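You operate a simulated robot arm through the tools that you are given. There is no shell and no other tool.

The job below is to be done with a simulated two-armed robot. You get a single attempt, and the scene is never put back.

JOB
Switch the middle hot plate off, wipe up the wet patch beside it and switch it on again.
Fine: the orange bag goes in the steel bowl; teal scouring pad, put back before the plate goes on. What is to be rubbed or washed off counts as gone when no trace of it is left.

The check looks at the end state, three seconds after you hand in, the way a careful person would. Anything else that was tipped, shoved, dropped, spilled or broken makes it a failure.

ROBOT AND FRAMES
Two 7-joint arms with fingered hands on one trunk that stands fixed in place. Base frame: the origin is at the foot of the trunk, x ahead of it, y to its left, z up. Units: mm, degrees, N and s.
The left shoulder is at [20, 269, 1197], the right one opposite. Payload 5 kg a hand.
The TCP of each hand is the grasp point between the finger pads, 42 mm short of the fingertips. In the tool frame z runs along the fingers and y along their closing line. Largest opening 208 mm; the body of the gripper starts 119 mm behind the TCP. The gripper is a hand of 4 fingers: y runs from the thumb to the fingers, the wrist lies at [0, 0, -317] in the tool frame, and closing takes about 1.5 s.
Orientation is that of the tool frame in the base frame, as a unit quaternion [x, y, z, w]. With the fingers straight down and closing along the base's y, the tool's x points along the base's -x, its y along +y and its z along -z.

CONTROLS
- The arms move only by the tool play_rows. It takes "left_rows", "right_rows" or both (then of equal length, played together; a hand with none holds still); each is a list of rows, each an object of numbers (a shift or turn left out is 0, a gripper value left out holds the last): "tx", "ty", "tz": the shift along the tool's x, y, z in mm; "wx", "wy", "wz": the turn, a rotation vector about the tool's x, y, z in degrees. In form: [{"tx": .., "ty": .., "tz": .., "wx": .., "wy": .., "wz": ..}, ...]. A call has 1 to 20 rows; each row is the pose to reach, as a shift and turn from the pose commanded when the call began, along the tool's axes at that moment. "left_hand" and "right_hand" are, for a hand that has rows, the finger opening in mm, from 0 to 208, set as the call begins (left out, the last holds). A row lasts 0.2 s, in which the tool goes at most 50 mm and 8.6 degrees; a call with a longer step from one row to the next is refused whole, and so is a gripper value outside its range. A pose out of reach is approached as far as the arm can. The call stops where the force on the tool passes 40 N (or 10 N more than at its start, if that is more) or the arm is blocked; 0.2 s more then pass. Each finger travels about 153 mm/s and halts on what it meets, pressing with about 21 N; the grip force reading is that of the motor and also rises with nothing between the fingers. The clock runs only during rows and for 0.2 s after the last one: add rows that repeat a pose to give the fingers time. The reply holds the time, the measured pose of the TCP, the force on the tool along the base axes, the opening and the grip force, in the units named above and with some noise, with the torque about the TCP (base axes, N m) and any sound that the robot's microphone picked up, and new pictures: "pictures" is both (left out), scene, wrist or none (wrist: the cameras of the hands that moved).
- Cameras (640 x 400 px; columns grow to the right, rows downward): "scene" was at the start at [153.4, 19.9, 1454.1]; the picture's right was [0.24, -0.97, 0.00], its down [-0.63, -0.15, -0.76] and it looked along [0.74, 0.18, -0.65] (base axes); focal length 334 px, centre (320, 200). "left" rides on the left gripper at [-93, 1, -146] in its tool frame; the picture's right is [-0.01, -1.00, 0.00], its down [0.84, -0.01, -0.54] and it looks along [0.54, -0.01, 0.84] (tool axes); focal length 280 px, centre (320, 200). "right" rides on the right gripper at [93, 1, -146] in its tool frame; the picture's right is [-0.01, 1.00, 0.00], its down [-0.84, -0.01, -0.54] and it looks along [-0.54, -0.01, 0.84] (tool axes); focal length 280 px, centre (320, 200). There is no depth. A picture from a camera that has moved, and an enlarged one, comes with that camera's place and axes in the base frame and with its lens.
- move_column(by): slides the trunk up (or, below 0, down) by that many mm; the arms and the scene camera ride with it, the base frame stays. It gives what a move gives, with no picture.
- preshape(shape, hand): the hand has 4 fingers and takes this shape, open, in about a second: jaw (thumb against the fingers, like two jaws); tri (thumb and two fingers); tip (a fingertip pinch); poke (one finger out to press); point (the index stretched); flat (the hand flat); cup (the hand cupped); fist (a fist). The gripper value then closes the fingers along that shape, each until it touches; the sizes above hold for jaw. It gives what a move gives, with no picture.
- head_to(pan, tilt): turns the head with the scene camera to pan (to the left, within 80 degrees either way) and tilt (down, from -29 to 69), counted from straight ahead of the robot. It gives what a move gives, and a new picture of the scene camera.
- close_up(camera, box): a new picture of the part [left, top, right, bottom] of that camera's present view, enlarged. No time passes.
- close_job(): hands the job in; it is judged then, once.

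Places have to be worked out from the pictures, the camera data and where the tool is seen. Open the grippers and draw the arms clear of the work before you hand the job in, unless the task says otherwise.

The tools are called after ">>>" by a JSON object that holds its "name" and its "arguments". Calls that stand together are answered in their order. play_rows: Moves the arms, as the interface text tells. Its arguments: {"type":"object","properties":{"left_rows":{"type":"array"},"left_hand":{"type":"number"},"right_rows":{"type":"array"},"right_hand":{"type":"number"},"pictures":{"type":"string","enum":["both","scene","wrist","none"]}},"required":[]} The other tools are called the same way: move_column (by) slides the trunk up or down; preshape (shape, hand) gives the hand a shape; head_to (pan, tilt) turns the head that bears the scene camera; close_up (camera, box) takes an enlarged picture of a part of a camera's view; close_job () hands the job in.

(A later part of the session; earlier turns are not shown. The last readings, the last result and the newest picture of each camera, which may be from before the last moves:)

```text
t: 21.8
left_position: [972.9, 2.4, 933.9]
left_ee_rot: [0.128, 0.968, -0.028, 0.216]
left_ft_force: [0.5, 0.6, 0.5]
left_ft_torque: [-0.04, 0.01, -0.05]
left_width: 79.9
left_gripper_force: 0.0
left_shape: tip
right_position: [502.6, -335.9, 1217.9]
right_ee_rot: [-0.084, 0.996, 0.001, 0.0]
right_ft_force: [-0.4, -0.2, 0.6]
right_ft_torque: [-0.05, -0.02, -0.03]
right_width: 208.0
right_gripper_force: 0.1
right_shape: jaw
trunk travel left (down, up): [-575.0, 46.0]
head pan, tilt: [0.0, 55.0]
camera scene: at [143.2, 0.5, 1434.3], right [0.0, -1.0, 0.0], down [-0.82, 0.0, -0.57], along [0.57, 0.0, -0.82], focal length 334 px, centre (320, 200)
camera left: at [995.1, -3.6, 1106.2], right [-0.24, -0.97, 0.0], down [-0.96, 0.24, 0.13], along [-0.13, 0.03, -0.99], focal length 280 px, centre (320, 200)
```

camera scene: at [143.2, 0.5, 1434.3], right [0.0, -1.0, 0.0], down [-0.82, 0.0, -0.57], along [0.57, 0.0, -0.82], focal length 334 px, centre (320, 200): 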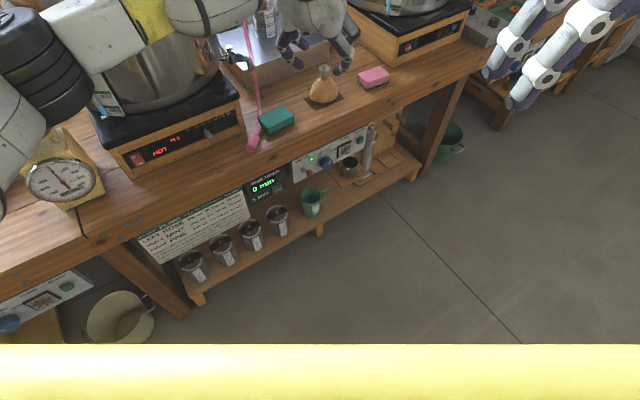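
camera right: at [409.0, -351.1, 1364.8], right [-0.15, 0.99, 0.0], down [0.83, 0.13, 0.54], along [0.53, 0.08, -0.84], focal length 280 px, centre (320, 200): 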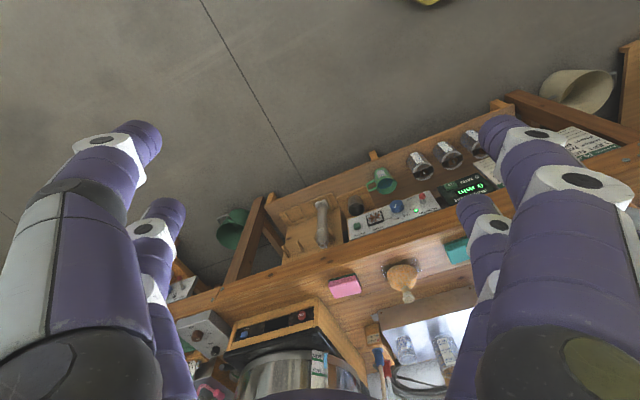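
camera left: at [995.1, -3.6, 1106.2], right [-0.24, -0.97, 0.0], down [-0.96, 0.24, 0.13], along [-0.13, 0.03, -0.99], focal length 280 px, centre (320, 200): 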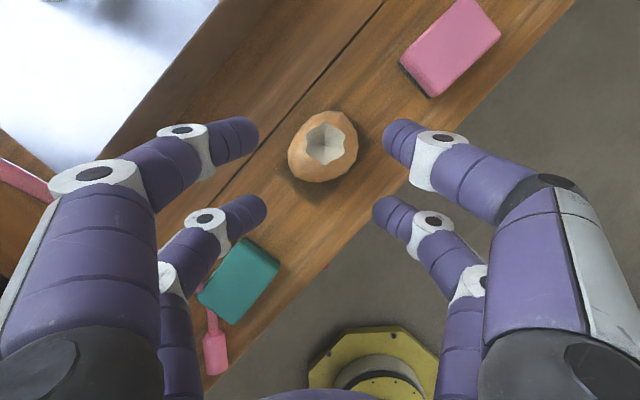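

The bag's flared neck sits right between the front fingers. I'll lower straight down about 78 mm so that the front pads are level with the neck.

>>> {"name": "play_rows", "arguments": {"left_rows": [{"tx": 8.3, "ty": -0.7, "tz": 17.7}, {"tx": 16.6, "ty": -1.4, "tz": 35.3}, {"tx": 24.9, "ty": -2, "tz": 53}, {"tx": 29, "ty": -2.7, "tz": 62}, {"tx": 33.1, "ty": -2.7, "tz": 70.6}, {"tx": 33.1, "ty": -2.7, "tz": 70.6}], "pictures": "both"}}

>>> {"name": "close_up", "arguments": {"camera": "scene", "box": [260, 30, 400, 120]}}

```text
t: 23.2
left_position: [970.4, -1.5, 854.7]
left_ee_rot: [0.128, 0.968, -0.027, 0.216]
left_ft_force: [-0.7, -0.1, -0.5]
left_ft_torque: [0.0, -0.02, -0.01]
left_width: 79.9
left_gripper_force: 0.2
left_shape: tip
right_position: [500.6, -337.7, 1218.0]
right_ee_rot: [-0.083, 0.997, 0.0, 0.0]
right_ft_force: [0.0, 0.7, -0.1]
right_ft_torque: [-0.02, 0.01, 0.0]
right_width: 208.0
right_gripper_force: 0.1
right_shape: jaw
trunk travel left (down, up): [-575.0, 46.0]
head pan, tilt: [0.0, 55.0]
camera scene: at [143.1, -0.1, 1434.3], right [0.0, -1.0, 0.0], down [-0.82, 0.0, -0.57], along [0.57, 0.0, -0.82], focal length 334 px, centre (320, 200)
camera left: at [993.0, -7.4, 1027.3], right [-0.25, -0.97, 0.0], down [-0.96, 0.24, 0.13], along [-0.13, 0.03, -0.99], focal length 280 px, centre (320, 200)
```

scene: 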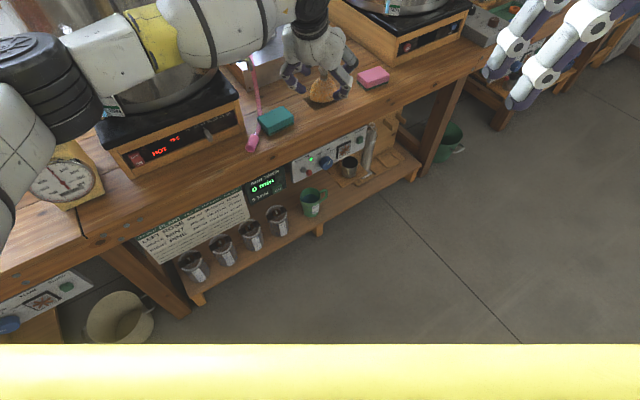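
left: 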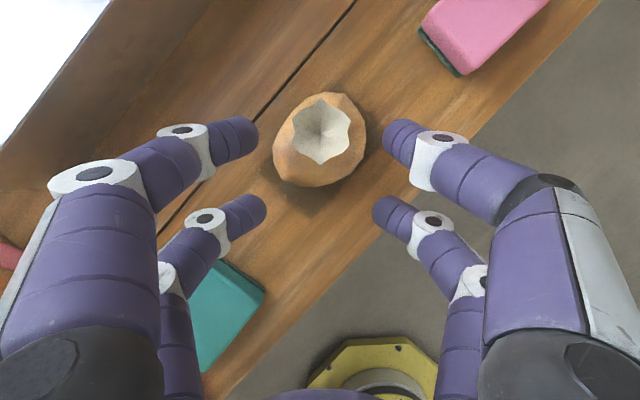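

```text
4.44 times, centred on (330, 75) of scene
camera zoom: at [143.1, -0.1, 1434.3], right [0.0, -1.0, 0.0], down [-0.82, 0.0, -0.57], along [0.57, 0.0, -0.82], focal length 1487 px, centre (276, 756)
```

zoom: 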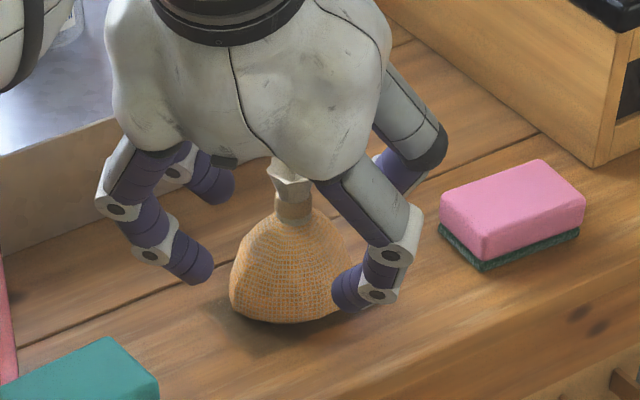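

The front pads straddle the neck at the right height and the rear pair is clear in front of the bag. I'll close the hand on the neck.

>>> {"name": "play_rows", "arguments": {"left_rows": [{"tz": 0}, {"tz": 0}, {"tz": 0}, {"tz": 0}, {"tz": 0}], "left_hand": 5, "pictures": "both"}}

>>> {"name": "close_up", "arguments": {"camera": "scene", "box": [260, 30, 400, 120]}}

```text
t: 24.4
left_position: [970.5, -0.8, 855.0]
left_ee_rot: [0.128, 0.968, -0.028, 0.215]
left_ft_force: [0.3, -0.3, 0.0]
left_ft_torque: [0.03, 0.08, 0.01]
left_width: 8.1
left_gripper_force: 21.3
left_shape: tip
right_position: [501.7, -337.0, 1218.0]
right_ee_rot: [-0.083, 0.997, 0.0, 0.001]
right_ft_force: [0.5, -0.4, -0.1]
right_ft_torque: [-0.02, 0.0, 0.01]
right_width: 207.5
right_gripper_force: 0.0
right_shape: jaw
trunk travel left (down, up): [-575.0, 46.0]
head pan, tilt: [0.0, 55.0]
camera scene: at [143.4, -0.1, 1434.2], right [0.0, -1.0, 0.0], down [-0.82, 0.0, -0.57], along [0.57, 0.0, -0.82], focal length 334 px, centre (320, 200)
camera left: at [993.2, -7.3, 1026.9], right [-0.25, -0.97, 0.0], down [-0.96, 0.24, 0.13], along [-0.13, 0.03, -0.99], focal length 280 px, centre (320, 200)
```

scene: 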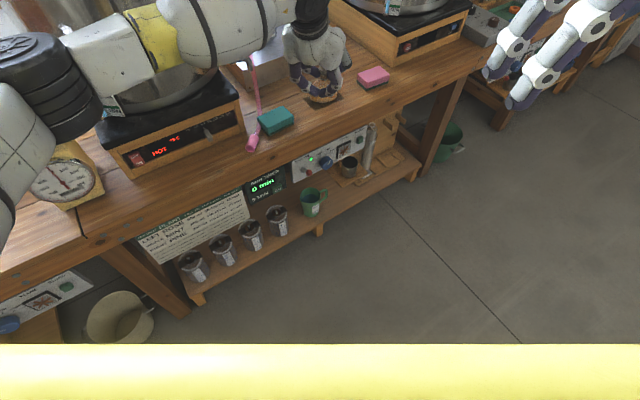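
left: 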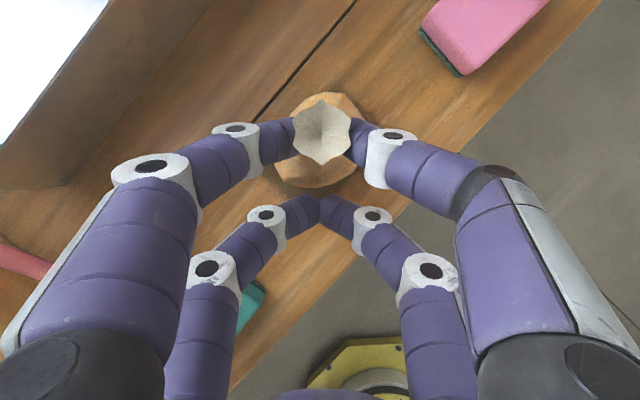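

```text
4.44 times, centred on (330, 75) of scene
camera zoom: at [143.4, -0.1, 1434.2], right [0.0, -1.0, 0.0], down [-0.82, 0.0, -0.57], along [0.57, 0.0, -0.82], focal length 1487 px, centre (276, 756)
```

zoom: 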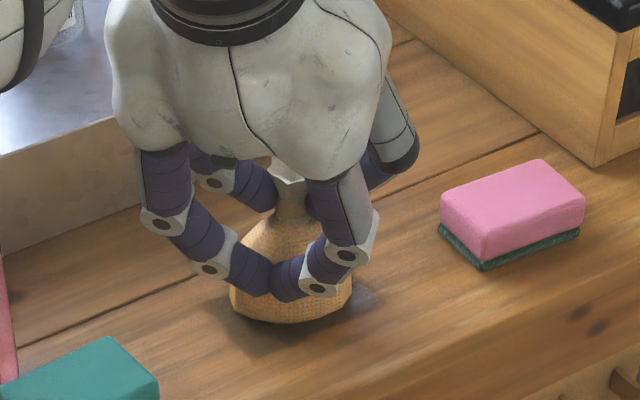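

The front pair holds the neck (the flare is between the pads) with 21 N grip. I'll lift slowly by about 110 mm and check that the bag comes along.

>>> {"name": "play_rows", "arguments": {"left_rows": [{"tx": -6.4, "tz": -13.6}, {"tx": -14.8, "tz": -31.7}, {"tx": -25.5, "tz": -54.3}, {"tx": -36.1, "tz": -77}, {"tx": -46.7, "tz": -99.6}, {"tx": -46.7, "tz": -99.6}], "pictures": "both"}}

>>> {"name": "close_up", "arguments": {"camera": "scene", "box": [260, 10, 420, 120]}}

```text
t: 25.8
left_position: [970.9, -1.0, 961.6]
left_ee_rot: [0.128, 0.968, -0.027, 0.215]
left_ft_force: [-0.5, 0.4, -2.6]
left_ft_torque: [-0.01, 0.1, -0.02]
left_width: 7.8
left_gripper_force: 21.3
left_shape: tip
right_position: [501.6, -337.1, 1217.8]
right_ee_rot: [-0.083, 0.997, 0.0, 0.0]
right_ft_force: [0.1, -0.7, -0.7]
right_ft_torque: [0.0, 0.04, 0.03]
right_width: 207.9
right_gripper_force: 0.2
right_shape: jaw
trunk travel left (down, up): [-575.0, 46.0]
head pan, tilt: [0.0, 55.0]
camera scene: at [143.8, -0.1, 1434.0], right [0.0, -1.0, 0.0], down [-0.82, 0.0, -0.57], along [0.57, 0.0, -0.82], focal length 334 px, centre (320, 200)
camera left: at [994.2, -8.2, 1134.5], right [-0.25, -0.97, 0.0], down [-0.96, 0.24, 0.13], along [-0.13, 0.03, -0.99], focal length 280 px, centre (320, 200)
```

scene: 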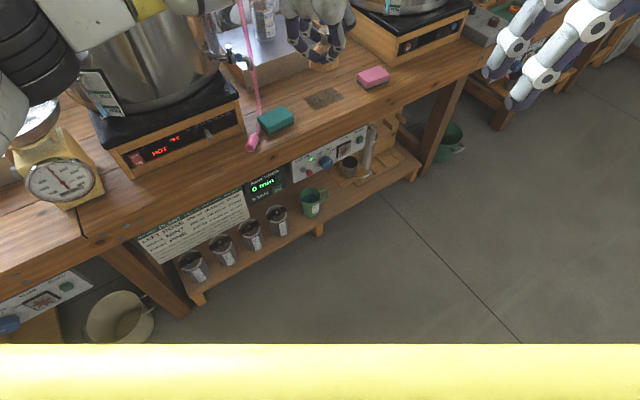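
left: 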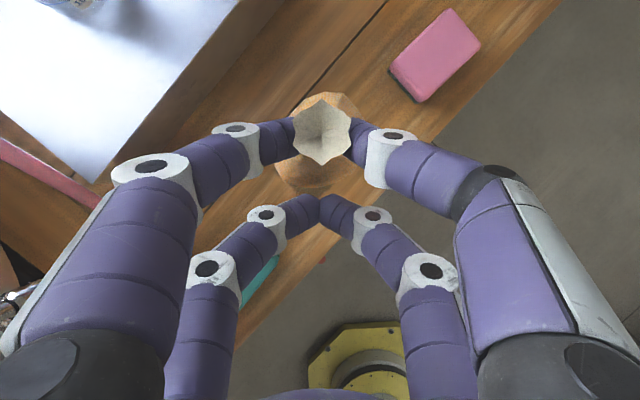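

```text
3.64 times, centred on (340, 65) of scene
camera zoom: at [143.8, -0.1, 1434.0], right [0.0, -1.0, 0.0], down [-0.82, 0.0, -0.57], along [0.57, 0.0, -0.82], focal length 1216 px, centre (247, 691)
```

zoom: 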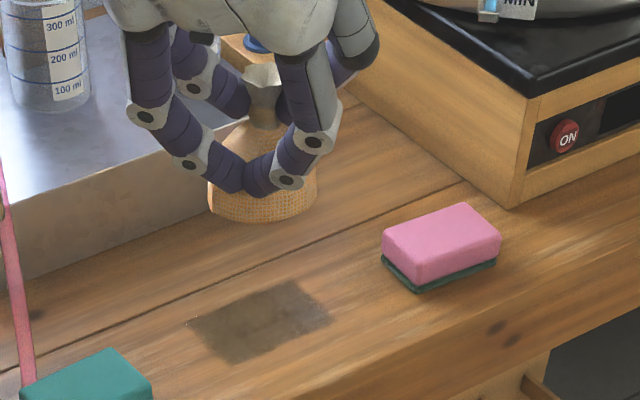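

The bag hangs securely and the wet patch is now in full view: about 105 × 62 mm, centred near [1003, -15], lined up with the bench. I'll carry the bag back along the same clear route.

>>> {"name": "play_rows", "arguments": {"left_rows": [{"tx": 32.9, "ty": 6.9, "tz": -21.4}, {"tx": 65.8, "ty": 13.8, "tz": -42.8}, {"tx": 98.7, "ty": 20.7, "tz": -64.3}, {"tx": 131.6, "ty": 27.6, "tz": -85.7}, {"tx": 164.4, "ty": 34.6, "tz": -107.1}, {"tx": 197.3, "ty": 41.5, "tz": -128.5}, {"tx": 230.2, "ty": 48.4, "tz": -150}, {"tx": 263.1, "ty": 55.3, "tz": -171.4}, {"tx": 296, "ty": 62.2, "tz": -192.8}, {"tx": 296, "ty": 62.2, "tz": -192.8}], "pictures": "none"}}

>>> {"name": "head_to", "arguments": {"pan": 40, "tilt": 40}}

>>> {"name": "close_up", "arguments": {"camera": "left", "box": [0, 0, 640, 400]}}

```text
t: 28.0
left_position: [648.4, 149.0, 1010.6]
left_ee_rot: [0.128, 0.968, -0.027, 0.216]
left_ft_force: [0.0, 0.3, -1.9]
left_ft_torque: [0.03, 0.05, -0.01]
left_width: 7.8
left_gripper_force: 21.1
left_shape: tip
right_position: [500.8, -337.3, 1218.3]
right_ee_rot: [-0.082, 0.997, 0.0, -0.001]
right_ft_force: [-0.1, -0.1, -0.8]
right_ft_torque: [0.0, 0.01, 0.01]
right_width: 207.9
right_gripper_force: 0.1
right_shape: jaw
trunk travel left (down, up): [-575.0, 46.0]
head pan, tilt: [0.0, 55.0]
```

```text
t: 29.1
left_position: [649.4, 150.2, 1010.8]
left_ee_rot: [0.128, 0.967, -0.027, 0.217]
left_ft_force: [0.3, -0.5, -1.2]
left_ft_torque: [0.04, 0.08, -0.03]
left_width: 8.0
left_gripper_force: 20.8
left_shape: tip
right_position: [500.6, -337.0, 1219.0]
right_ee_rot: [-0.082, 0.997, 0.0, 0.0]
right_ft_force: [-0.6, -0.6, -0.8]
right_ft_torque: [0.04, 0.05, -0.03]
right_width: 208.0
right_gripper_force: 0.0
right_shape: jaw
trunk travel left (down, up): [-575.0, 46.0]
head pan, tilt: [40.0, 40.0]
camera scene: at [136.6, 54.4, 1454.8], right [0.64, -0.77, 0.0], down [-0.49, -0.41, -0.77], along [0.59, 0.49, -0.64], focal length 334 px, centre (320, 200)
```

scene: 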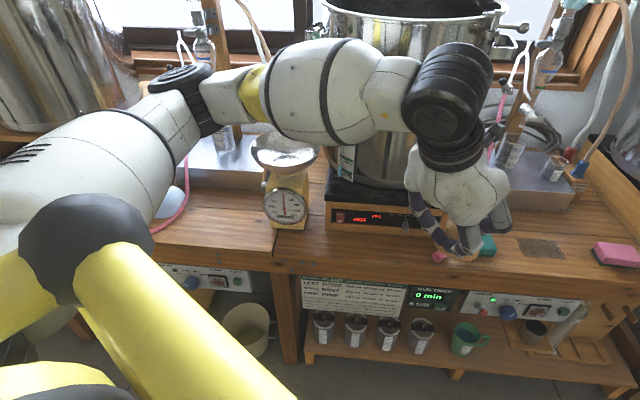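

```text
1.00 times, centred on (320, 200) of left (not enlarged: the box is as wide or as high as the picture)
camera zoom: at [671.6, 143.6, 1182.9], right [-0.25, -0.97, 0.0], down [-0.96, 0.24, 0.13], along [-0.13, 0.03, -0.99], focal length 280 px, centre (320, 200)
```

zoom: 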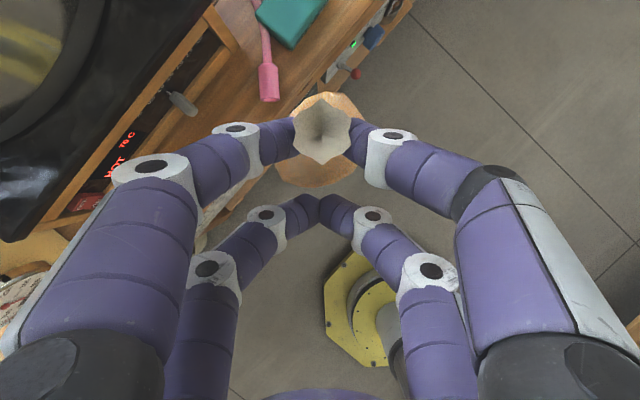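

The bag rides well, and the scale with its steel pan is unobstructed in this view; I'll enlarge it to measure the bowl.

>>> {"name": "close_up", "arguments": {"camera": "scene", "box": [220, 110, 360, 240]}}

>>> {"name": "head_to", "arguments": {"pan": 70, "tilt": 35}}

>>> {"name": "close_up", "arguments": {"camera": "scene", "box": [390, 110, 640, 270]}}

```text
3.08 times, centred on (290, 175) of scene
camera zoom: at [136.6, 54.4, 1454.8], right [0.64, -0.77, 0.0], down [-0.49, -0.41, -0.77], along [0.59, 0.49, -0.64], focal length 1029 px, centre (412, 277)
```

zoom: 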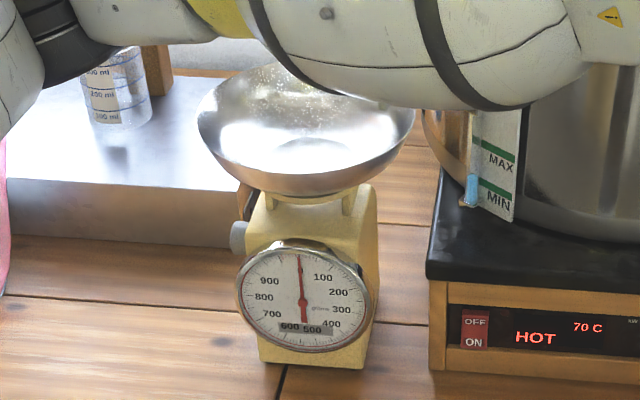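

```text
t: 30.0
left_position: [649.0, 149.9, 1011.5]
left_ee_rot: [0.128, 0.968, -0.027, 0.216]
left_ft_force: [-0.4, 0.1, -1.1]
left_ft_torque: [0.03, 0.07, -0.01]
left_width: 8.0
left_gripper_force: 20.3
left_shape: tip
right_position: [500.7, -337.0, 1218.1]
right_ee_rot: [-0.083, 0.997, 0.0, 0.0]
right_ft_force: [1.2, 0.4, -0.3]
right_ft_torque: [-0.01, 0.01, 0.01]
right_width: 207.9
right_gripper_force: 0.1
right_shape: jaw
trunk travel left (down, up): [-575.0, 46.0]
head pan, tilt: [70.0, 35.0]
camera scene: at [101.4, 82.7, 1462.4], right [0.94, -0.34, 0.0], down [-0.2, -0.54, -0.82], along [0.28, 0.77, -0.57], focal length 334 px, centre (320, 200)
```

scene: 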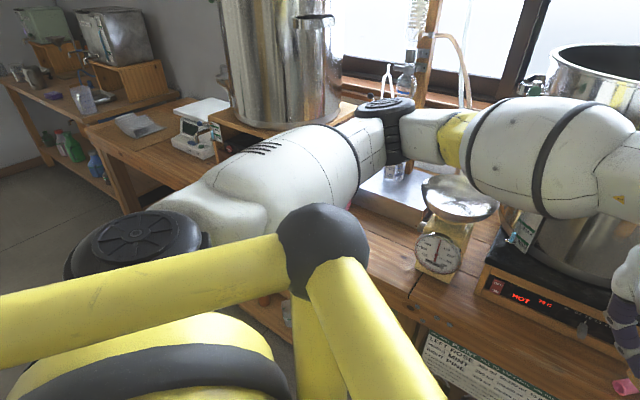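

```text
2.50 times, centred on (515, 190) of scene
camera zoom: at [101.4, 82.7, 1462.4], right [0.94, -0.34, 0.0], down [-0.2, -0.54, -0.82], along [0.28, 0.77, -0.57], focal length 836 px, centre (-168, 225)
```

zoom: 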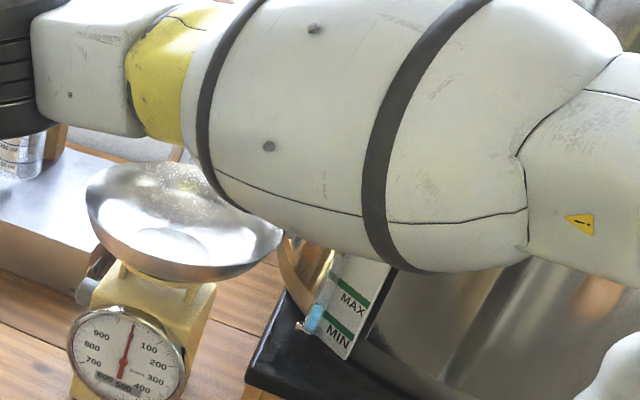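

The steel pan on the yellow scale is the only steel bowl; the dial's hub is near [615, 588, 831], so the pan sits a bit behind and above that. I'll swing the bag in front of the bench to the left, turning the hand 40° and keeping the bag upright, then look down on the pan.

>>> {"name": "play_rows", "arguments": {"left_rows": [{"tx": 15.9, "ty": 28.3, "tz": -20.2, "wx": -2.8, "wz": -6}, {"tx": 31.9, "ty": 56.7, "tz": -40.3, "wx": -5.7, "wz": -12.1}, {"tx": 47.8, "ty": 85, "tz": -60.5, "wx": -8.5, "wz": -18.1}, {"tx": 63.7, "ty": 113.3, "tz": -80.7, "wx": -11.3, "wz": -24.1}, {"tx": 79.7, "ty": 141.7, "tz": -100.8, "wx": -14.2, "wz": -30.2}, {"tx": 95.6, "ty": 170, "tz": -121, "wx": -17, "wz": -36.2}, {"tx": 95.6, "ty": 170, "tz": -121, "wx": -17, "wz": -36.2}], "pictures": "both"}}

```text
t: 31.6
left_position: [559.5, 351.1, 1082.2]
left_ee_rot: [-0.211, 0.953, 0.048, 0.211]
left_ft_force: [0.5, -0.1, -1.5]
left_ft_torque: [0.0, 0.07, 0.05]
left_width: 8.1
left_gripper_force: 21.0
left_shape: tip
right_position: [501.4, -337.4, 1217.9]
right_ee_rot: [-0.083, 0.997, 0.0, 0.0]
right_ft_force: [0.5, -0.1, -0.3]
right_ft_torque: [0.03, 0.05, -0.01]
right_width: 207.7
right_gripper_force: 0.2
right_shape: jaw
trunk travel left (down, up): [-575.0, 46.0]
head pan, tilt: [70.0, 35.0]
camera scene: at [101.8, 82.3, 1462.4], right [0.94, -0.34, 0.0], down [-0.2, -0.54, -0.82], along [0.28, 0.77, -0.57], focal length 334 px, centre (320, 200)
camera left: at [579.9, 359.7, 1254.4], right [0.43, -0.9, 0.0], down [-0.89, -0.43, 0.13], along [-0.12, -0.06, -0.99], focal length 280 px, centre (320, 200)
```

scene: 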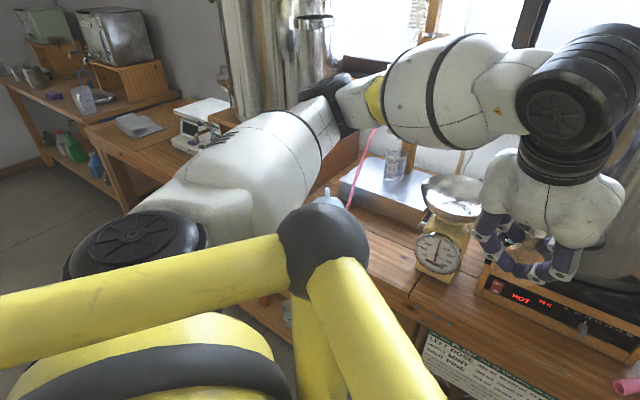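
left: 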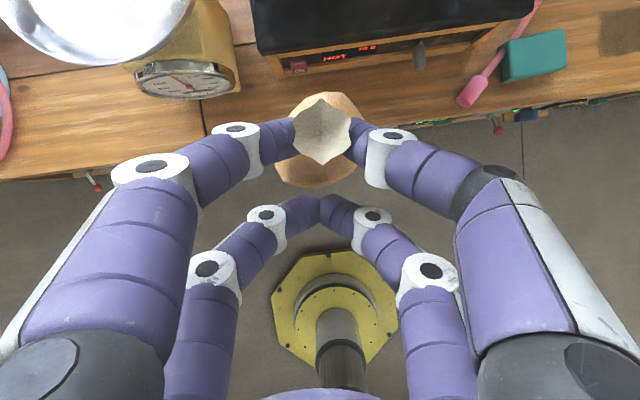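

The pan's near rim shows at the top left of the wrist view. I'll move up and left a bit further to see the whole pan from above.

>>> {"name": "play_rows", "arguments": {"left_rows": [{"tx": -29.8, "ty": 29.5, "tz": -4.9}, {"tx": -59.5, "ty": 59, "tz": -9.8}, {"tx": -89.3, "ty": 88.5, "tz": -14.6}, {"tx": -119, "ty": 118, "tz": -19.5}, {"tx": -119, "ty": 118, "tz": -19.5}], "pictures": "both"}}

```text
t: 32.8
left_position: [599.7, 497.1, 1152.8]
left_ee_rot: [-0.21, 0.953, 0.048, 0.213]
left_ft_force: [0.5, 0.0, -2.3]
left_ft_torque: [-0.03, 0.1, 0.0]
left_width: 7.8
left_gripper_force: 21.1
left_shape: tip
right_position: [502.3, -337.9, 1217.4]
right_ee_rot: [-0.082, 0.997, 0.0, 0.0]
right_ft_force: [0.2, 0.2, -0.4]
right_ft_torque: [0.02, 0.02, 0.0]
right_width: 208.2
right_gripper_force: 0.0
right_shape: jaw
trunk travel left (down, up): [-575.0, 46.0]
head pan, tilt: [70.0, 35.0]
camera scene: at [101.5, 82.6, 1462.4], right [0.94, -0.34, 0.0], down [-0.2, -0.54, -0.82], along [0.28, 0.77, -0.57], focal length 334 px, centre (320, 200)
camera left: at [619.7, 505.9, 1324.1], right [0.43, -0.9, 0.0], down [-0.89, -0.43, 0.13], along [-0.12, -0.06, -0.99], focal length 280 px, centre (320, 200)
```

scene: 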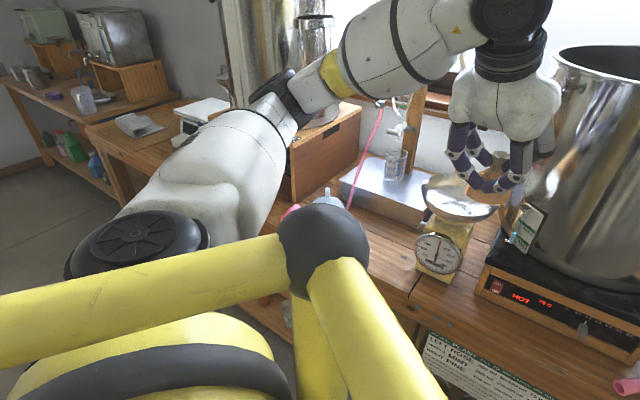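
left: 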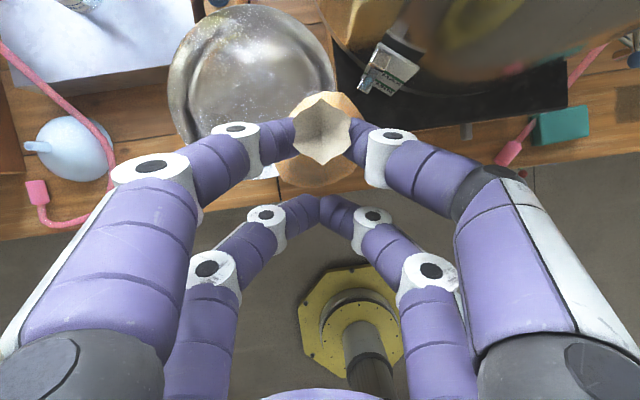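

The whole pan is now visible from above. I'll enlarge it in both views to fix its height and centre.

>>> {"name": "close_up", "arguments": {"camera": "scene", "box": [400, 150, 540, 290]}}

>>> {"name": "close_up", "arguments": {"camera": "left", "box": [140, 0, 400, 200]}}

```text
2.86 times, centred on (470, 220) of scene
camera zoom: at [101.5, 82.6, 1462.4], right [0.94, -0.34, 0.0], down [-0.2, -0.54, -0.82], along [0.28, 0.77, -0.57], focal length 956 px, centre (-109, 143)
```

zoom: 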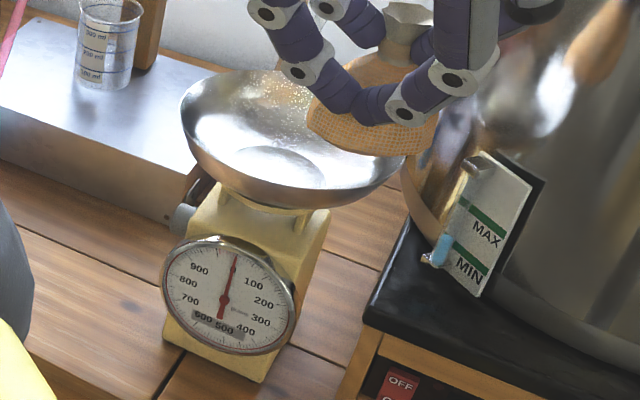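

```text
2.00 times, centred on (270, 100) of left
camera zoom: at [619.7, 505.9, 1324.1], right [0.43, -0.9, 0.0], down [-0.89, -0.43, 0.13], along [-0.12, -0.06, -0.99], focal length 561 px, centre (420, 400)
```

zoom: 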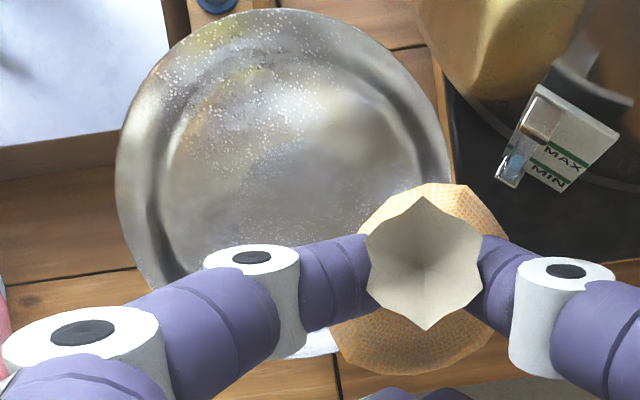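

I put the pan's rim at about z 990 with centre near [662, 610], and its floor near z 953. I'll move the bag over the centre, its bottom still about 25 mm above the rim, and look.

>>> {"name": "play_rows", "arguments": {"left_rows": [{"tx": -9.5, "ty": 18, "tz": 3}, {"tx": -22, "ty": 40, "tz": 20}, {"tx": -32, "ty": 60, "tz": 40}, {"tx": -39, "ty": 73.6, "tz": 62.3}, {"tx": -39, "ty": 73.6, "tz": 62.3}], "pictures": "both"}}

>>> {"name": "close_up", "arguments": {"camera": "scene", "box": [400, 130, 560, 290]}}

```text
t: 34.0
left_position: [625.9, 588.5, 1111.9]
left_ee_rot: [-0.21, 0.953, 0.048, 0.213]
left_ft_force: [0.0, -1.0, -2.1]
left_ft_torque: [0.0, 0.09, 0.01]
left_width: 7.9
left_gripper_force: 21.0
left_shape: tip
right_position: [501.5, -337.8, 1218.6]
right_ee_rot: [-0.083, 0.997, -0.001, 0.0]
right_ft_force: [-0.3, 0.4, -0.1]
right_ft_torque: [0.04, -0.05, 0.0]
right_width: 208.1
right_gripper_force: 0.1
right_shape: jaw
trunk travel left (down, up): [-575.0, 46.0]
head pan, tilt: [70.0, 35.0]
camera scene: at [101.2, 82.3, 1462.5], right [0.94, -0.34, 0.0], down [-0.2, -0.54, -0.82], along [0.28, 0.77, -0.57], focal length 334 px, centre (320, 200)
camera left: at [645.5, 598.8, 1283.5], right [0.43, -0.9, 0.0], down [-0.89, -0.43, 0.13], along [-0.11, -0.06, -0.99], focal length 280 px, centre (320, 200)
```

scene: 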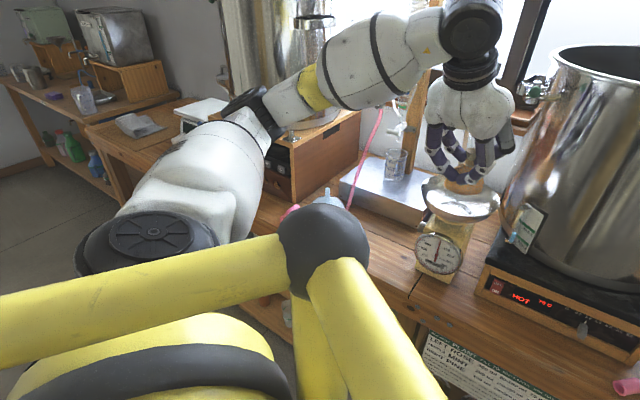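
left: 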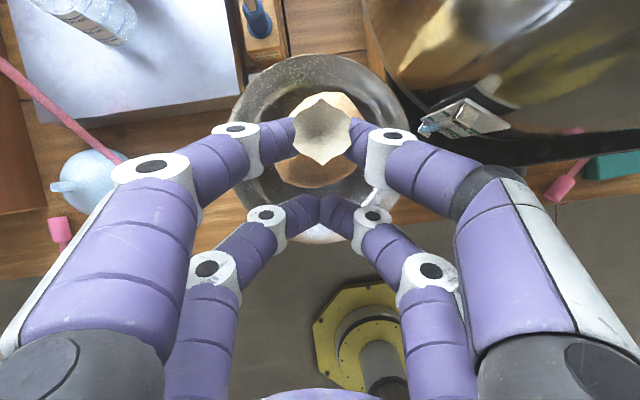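

```text
2.50 times, centred on (480, 210) of scene
camera zoom: at [101.2, 82.3, 1462.5], right [0.94, -0.34, 0.0], down [-0.2, -0.54, -0.82], along [0.28, 0.77, -0.57], focal length 836 px, centre (-80, 175)
```

zoom: 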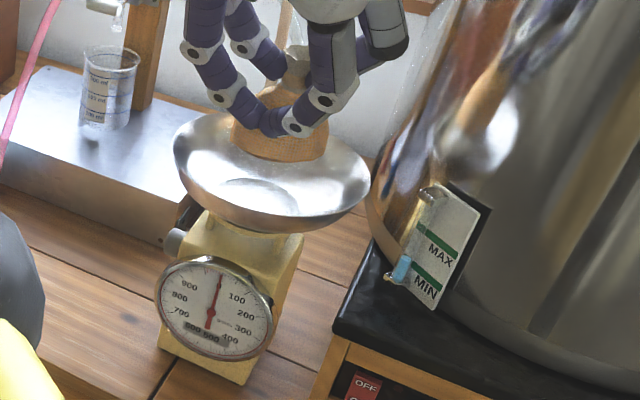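

The bag hangs centred over the pan. I'll lower it in gentle steps, first to where its bottom should be about 12 mm above the pan floor.

>>> {"name": "play_rows", "arguments": {"left_rows": [{"tx": 6.3, "tz": 13.6}, {"tx": 12.7, "tz": 27.2}, {"tx": 17, "tz": 36.3}, {"tx": 19.4, "tz": 41.7}, {"tx": 19.4, "tz": 41.7}], "pictures": "both"}}

>>> {"name": "close_up", "arguments": {"camera": "scene", "box": [400, 130, 560, 290]}}

```text
t: 35.2
left_position: [624.3, 589.9, 1065.1]
left_ee_rot: [-0.211, 0.953, 0.048, 0.212]
left_ft_force: [-0.8, 0.4, -1.6]
left_ft_torque: [-0.05, 0.09, -0.01]
left_width: 8.1
left_gripper_force: 20.3
left_shape: tip
right_position: [500.9, -337.2, 1218.4]
right_ee_rot: [-0.083, 0.997, -0.001, -0.001]
right_ft_force: [0.3, -0.1, 0.3]
right_ft_torque: [0.02, -0.03, 0.0]
right_width: 207.8
right_gripper_force: 0.0
right_shape: jaw
trunk travel left (down, up): [-575.0, 46.0]
head pan, tilt: [70.0, 35.0]
camera scene: at [101.3, 82.6, 1462.5], right [0.94, -0.34, 0.0], down [-0.2, -0.54, -0.82], along [0.28, 0.77, -0.57], focal length 334 px, centre (320, 200)
camera left: at [644.5, 598.8, 1237.8], right [0.43, -0.9, 0.0], down [-0.89, -0.43, 0.13], along [-0.11, -0.06, -0.99], focal length 280 px, centre (320, 200)
```

scene: 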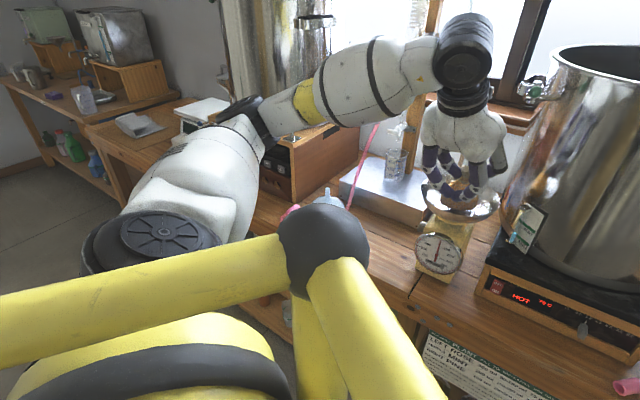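
left: 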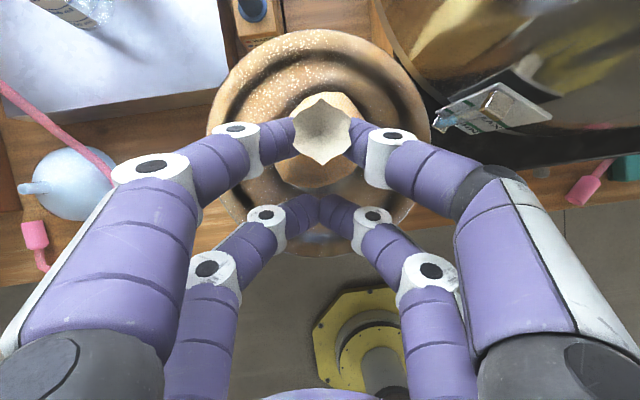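

```text
2.50 times, centred on (480, 210) of scene
camera zoom: at [101.3, 82.6, 1462.5], right [0.94, -0.34, 0.0], down [-0.2, -0.54, -0.82], along [0.28, 0.77, -0.57], focal length 836 px, centre (-80, 175)
```

zoom: 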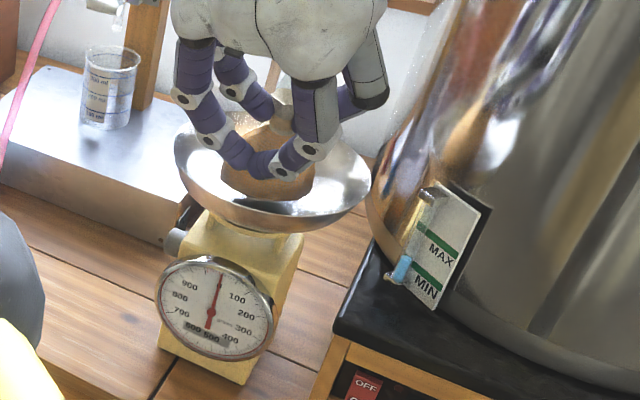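

No contact yet (scale still on 0, load -1.6 N). I'll go down in small steps and watch the load and the dial.

>>> {"name": "play_rows", "arguments": {"left_rows": [{"tx": 1.3, "tz": 2.7}, {"tx": 2.5, "tz": 5.4}, {"tx": 3.4, "tz": 7.3}, {"tx": 3.4, "tz": 7.3}], "pictures": "scene"}}

>>> {"name": "close_up", "arguments": {"camera": "scene", "box": [410, 150, 520, 290]}}

```text
t: 36.2
left_position: [624.2, 589.2, 1057.2]
left_ee_rot: [-0.211, 0.953, 0.048, 0.212]
left_ft_force: [-0.5, -0.7, -2.8]
left_ft_torque: [-0.02, 0.07, 0.05]
left_width: 7.9
left_gripper_force: 20.7
left_shape: tip
right_position: [502.0, -336.6, 1218.5]
right_ee_rot: [-0.083, 0.997, 0.0, 0.001]
right_ft_force: [0.0, 0.8, -0.3]
right_ft_torque: [-0.02, 0.03, -0.04]
right_width: 208.1
right_gripper_force: 0.1
right_shape: jaw
trunk travel left (down, up): [-575.0, 46.0]
head pan, tilt: [70.0, 35.0]
camera scene: at [101.3, 82.8, 1462.4], right [0.94, -0.34, 0.0], down [-0.2, -0.54, -0.82], along [0.28, 0.77, -0.57], focal length 334 px, centre (320, 200)
```

scene: 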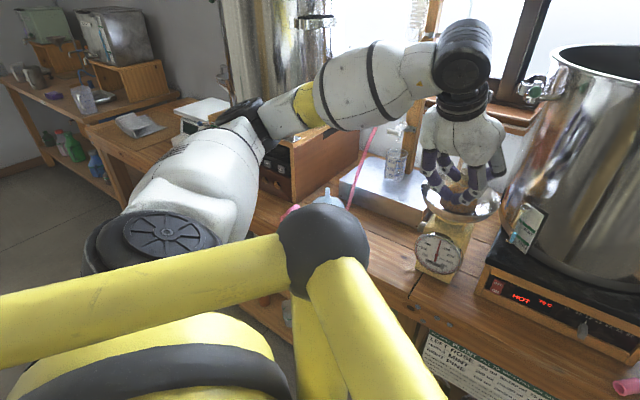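

```text
2.86 times, centred on (465, 220) of scene
camera zoom: at [101.3, 82.8, 1462.4], right [0.94, -0.34, 0.0], down [-0.2, -0.54, -0.82], along [0.28, 0.77, -0.57], focal length 956 px, centre (-94, 143)
```

zoom: 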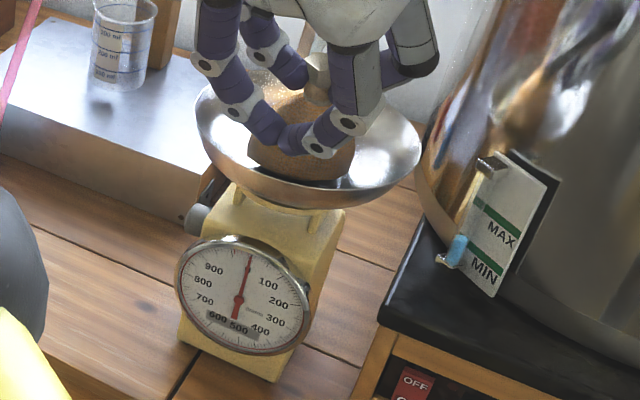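

The bag is nearly down, with the dial still at zero. I'll lower 6 mm more in 2 mm steps.

>>> {"name": "play_rows", "arguments": {"left_rows": [{"tx": 0.85, "tz": 1.8}, {"tx": 1.7, "tz": 3.6}, {"tx": 2.5, "tz": 5.4}, {"tx": 2.5, "tz": 5.4}], "pictures": "none"}}

>>> {"name": "close_up", "arguments": {"camera": "scene", "box": [410, 150, 520, 290]}}

```text
t: 37.2
left_position: [624.9, 589.2, 1051.9]
left_ee_rot: [-0.211, 0.953, 0.049, 0.212]
left_ft_force: [0.0, 0.0, -2.1]
left_ft_torque: [-0.05, 0.07, 0.0]
left_width: 8.0
left_gripper_force: 21.3
left_shape: tip
right_position: [502.0, -336.0, 1217.6]
right_ee_rot: [-0.083, 0.997, 0.0, 0.0]
right_ft_force: [-0.2, 0.2, -0.8]
right_ft_torque: [0.01, 0.01, -0.01]
right_width: 208.0
right_gripper_force: 0.1
right_shape: jaw
trunk travel left (down, up): [-575.0, 46.0]
head pan, tilt: [70.0, 35.0]
```

```text
2.86 times, centred on (465, 220) of scene
camera zoom: at [101.3, 82.7, 1462.4], right [0.94, -0.34, 0.0], down [-0.2, -0.54, -0.82], along [0.28, 0.77, -0.57], focal length 956 px, centre (-94, 143)
```

zoom: 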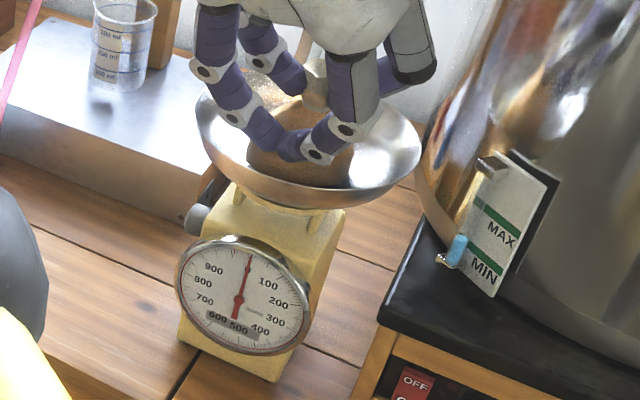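

Still no contact (load unchanged). Another 6 mm in 2 mm steps.

>>> {"name": "play_rows", "arguments": {"left_rows": [{"tx": 0.85, "tz": 1.8}, {"tx": 1.7, "tz": 3.6}, {"tx": 2.5, "tz": 5.4}, {"tx": 2.5, "tz": 5.4}], "pictures": "none"}}

>>> {"name": "close_up", "arguments": {"camera": "scene", "box": [410, 150, 520, 290]}}

```text
t: 38.2
left_position: [623.8, 590.0, 1045.3]
left_ee_rot: [-0.211, 0.953, 0.049, 0.212]
left_ft_force: [-0.5, 0.6, -0.2]
left_ft_torque: [0.03, 0.0, 0.05]
left_width: 7.8
left_gripper_force: 21.2
left_shape: tip
right_position: [501.7, -336.5, 1217.5]
right_ee_rot: [-0.082, 0.997, 0.001, 0.0]
right_ft_force: [-0.6, 0.1, -0.1]
right_ft_torque: [-0.04, 0.02, 0.0]
right_width: 208.0
right_gripper_force: 0.0
right_shape: jaw
trunk travel left (down, up): [-575.0, 46.0]
head pan, tilt: [70.0, 35.0]
```

```text
2.86 times, centred on (465, 220) of scene
camera zoom: at [101.3, 82.7, 1462.5], right [0.94, -0.34, 0.0], down [-0.2, -0.54, -0.82], along [0.28, 0.77, -0.57], focal length 956 px, centre (-94, 143)
```

zoom: 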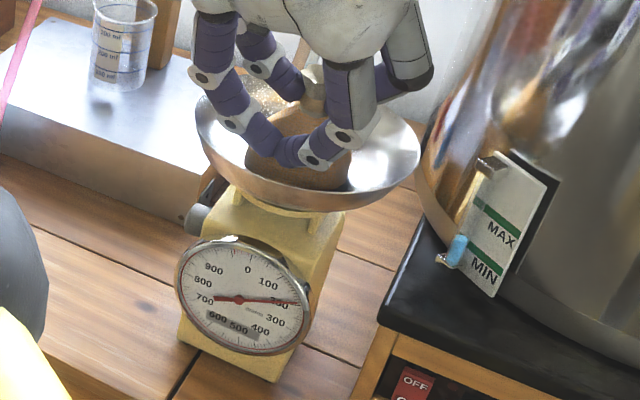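

The dial now reads about 200 g and the hand's load is gone: the bag stands on the pan. I'll open the fingers just enough to free the neck.

>>> {"name": "play_rows", "arguments": {"left_rows": [{"tz": 0}, {"tz": 0}, {"tz": 0}, {"tz": 0}], "left_hand": 64, "pictures": "wrist"}}

>>> {"name": "close_up", "arguments": {"camera": "scene", "box": [410, 150, 520, 290]}}

```text
t: 39.2
left_position: [624.0, 589.5, 1046.1]
left_ee_rot: [-0.211, 0.953, 0.049, 0.213]
left_ft_force: [-0.3, 1.0, 0.3]
left_ft_torque: [0.02, -0.02, 0.01]
left_width: 63.8
left_gripper_force: 0.0
left_shape: tip
right_position: [501.2, -338.7, 1217.9]
right_ee_rot: [-0.082, 0.997, 0.0, 0.0]
right_ft_force: [-0.3, 0.1, 0.5]
right_ft_torque: [0.0, 0.03, -0.02]
right_width: 207.9
right_gripper_force: 0.0
right_shape: jaw
trunk travel left (down, up): [-575.0, 46.0]
head pan, tilt: [70.0, 35.0]
camera left: at [644.5, 598.9, 1217.8], right [0.43, -0.9, 0.0], down [-0.89, -0.43, 0.13], along [-0.11, -0.06, -0.99], focal length 280 px, centre (320, 200)
```

left: 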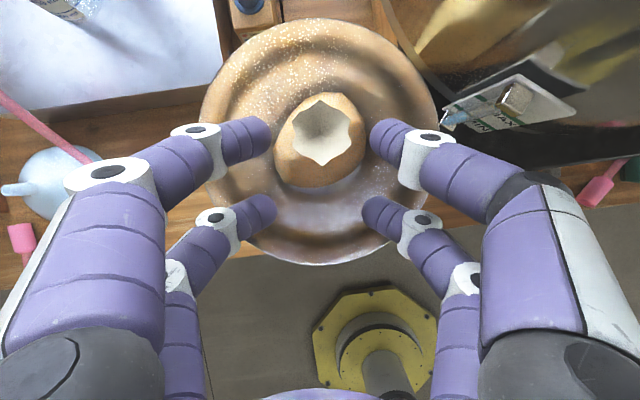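

```text
2.86 times, centred on (465, 220) of scene
camera zoom: at [101.3, 82.7, 1462.4], right [0.94, -0.34, 0.0], down [-0.2, -0.54, -0.82], along [0.28, 0.77, -0.57], focal length 956 px, centre (-94, 143)
```

zoom: 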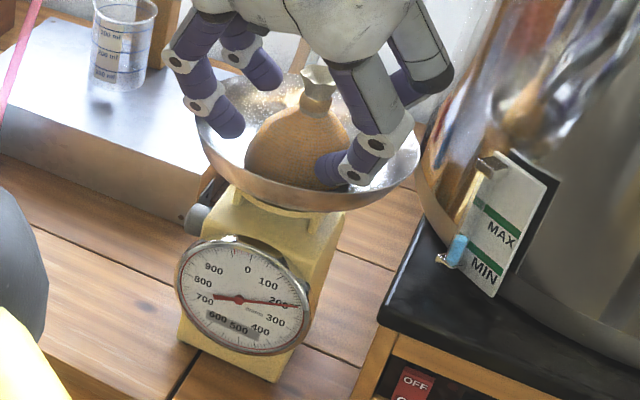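

The bag stands by itself in the pan. I'll raise the hand straight up clear of the neck, then draw back toward the robot.

>>> {"name": "play_rows", "arguments": {"left_rows": [{"tx": -4.2, "tz": -9.1}, {"tx": -12.7, "tz": -27.2}, {"tx": -25.4, "tz": -54.4}, {"tx": -38, "tz": -81.6}, {"tx": -50.7, "tz": -108.8}, {"tx": -18, "tz": -124}, {"tx": 15, "tz": -139}, {"tx": 48, "tz": -154}, {"tx": 80, "tz": -168}, {"tx": 80, "tz": -168}], "pictures": "both"}}

```text
t: 41.4
left_position: [494.8, 528.7, 1164.6]
left_ee_rot: [-0.211, 0.953, 0.048, 0.212]
left_ft_force: [0.1, -0.1, -1.4]
left_ft_torque: [-0.02, 0.02, -0.03]
left_width: 63.8
left_gripper_force: 0.0
left_shape: tip
right_position: [501.6, -337.1, 1218.6]
right_ee_rot: [-0.083, 0.997, 0.001, -0.001]
right_ft_force: [0.7, 1.5, 0.0]
right_ft_torque: [-0.04, 0.03, 0.01]
right_width: 208.0
right_gripper_force: 0.1
right_shape: jaw
trunk travel left (down, up): [-575.0, 46.0]
head pan, tilt: [70.0, 35.0]
camera scene: at [101.5, 83.0, 1462.3], right [0.94, -0.34, 0.0], down [-0.2, -0.54, -0.82], along [0.28, 0.77, -0.57], focal length 334 px, centre (320, 200)
camera left: at [514.6, 538.3, 1337.1], right [0.43, -0.9, 0.0], down [-0.89, -0.43, 0.13], along [-0.12, -0.06, -0.99], focal length 280 px, centre (320, 200)
```

scene: 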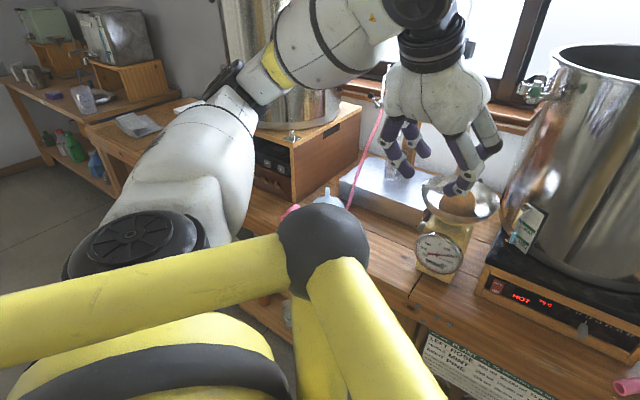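
left: 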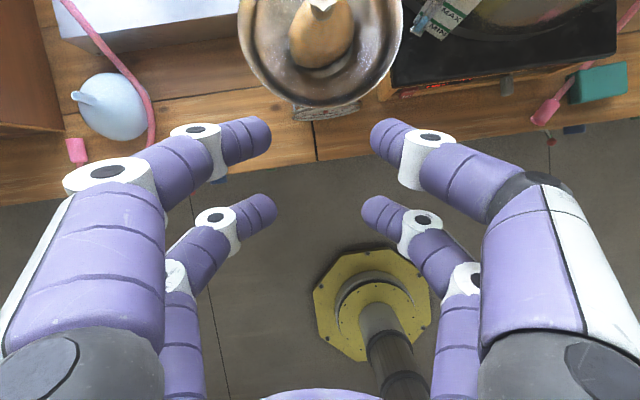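

The bag is standing in the pan (about 220 g) and the left hand is clear. Now the teal pad: I'll look at it and the hose beside it closely from the head camera.

>>> {"name": "head_to", "arguments": {"pan": 5, "tilt": 47}}

>>> {"name": "close_up", "arguments": {"camera": "scene", "box": [230, 130, 330, 200]}}

>>> {"name": "close_up", "arguments": {"camera": "scene", "box": [220, 60, 400, 190]}}

```text
t: 42.8
left_position: [495.3, 528.7, 1164.9]
left_ee_rot: [-0.211, 0.953, 0.049, 0.213]
left_ft_force: [0.0, -0.6, 0.7]
left_ft_torque: [0.02, 0.01, 0.0]
left_width: 64.0
left_gripper_force: 0.1
left_shape: tip
right_position: [501.2, -337.7, 1218.6]
right_ee_rot: [-0.083, 0.997, 0.0, 0.0]
right_ft_force: [0.5, 0.6, -0.1]
right_ft_torque: [-0.03, -0.01, -0.01]
right_width: 207.9
right_gripper_force: 0.1
right_shape: jaw
trunk travel left (down, up): [-575.0, 46.0]
head pan, tilt: [5.0, 47.0]
camera scene: at [150.5, 6.9, 1444.8], right [0.09, -1.0, 0.0], down [-0.73, -0.06, -0.68], along [0.68, 0.06, -0.73], focal length 334 px, centre (320, 200)
```

scene: 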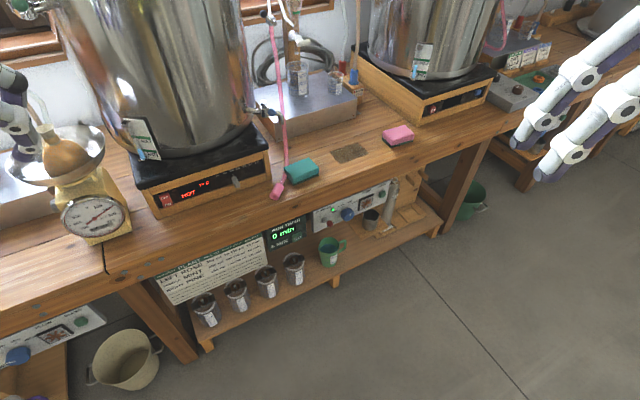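

```text
5.71 times, centred on (280, 165) of scene
camera zoom: at [150.5, 6.9, 1444.8], right [0.09, -1.0, 0.0], down [-0.73, -0.06, -0.68], along [0.68, 0.06, -0.73], focal length 1912 px, centre (549, 400)
```

zoom: 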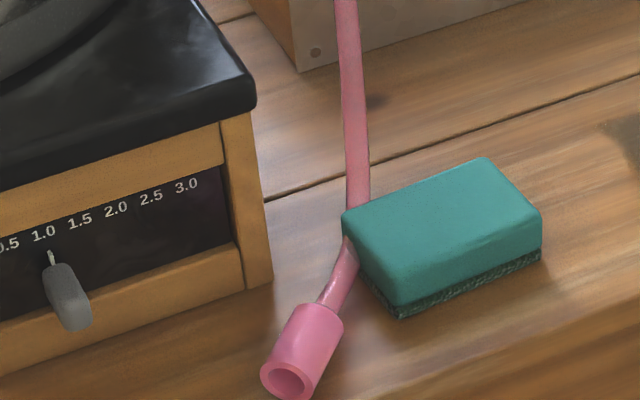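

```text
3.08 times, centred on (310, 125) of scene
camera zoom: at [150.5, 6.9, 1444.8], right [0.09, -1.0, 0.0], down [-0.73, -0.06, -0.68], along [0.68, 0.06, -0.73], focal length 1029 px, centre (351, 431)
```

zoom: 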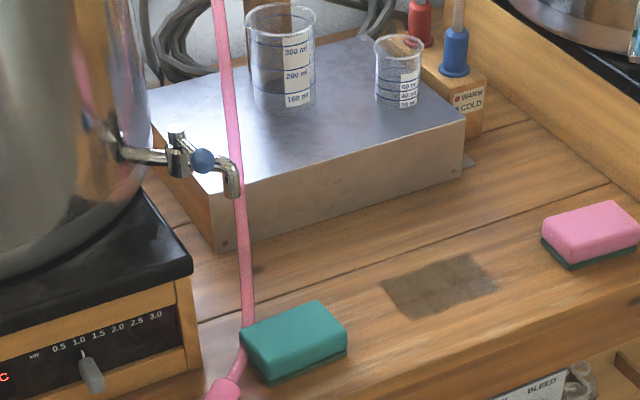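

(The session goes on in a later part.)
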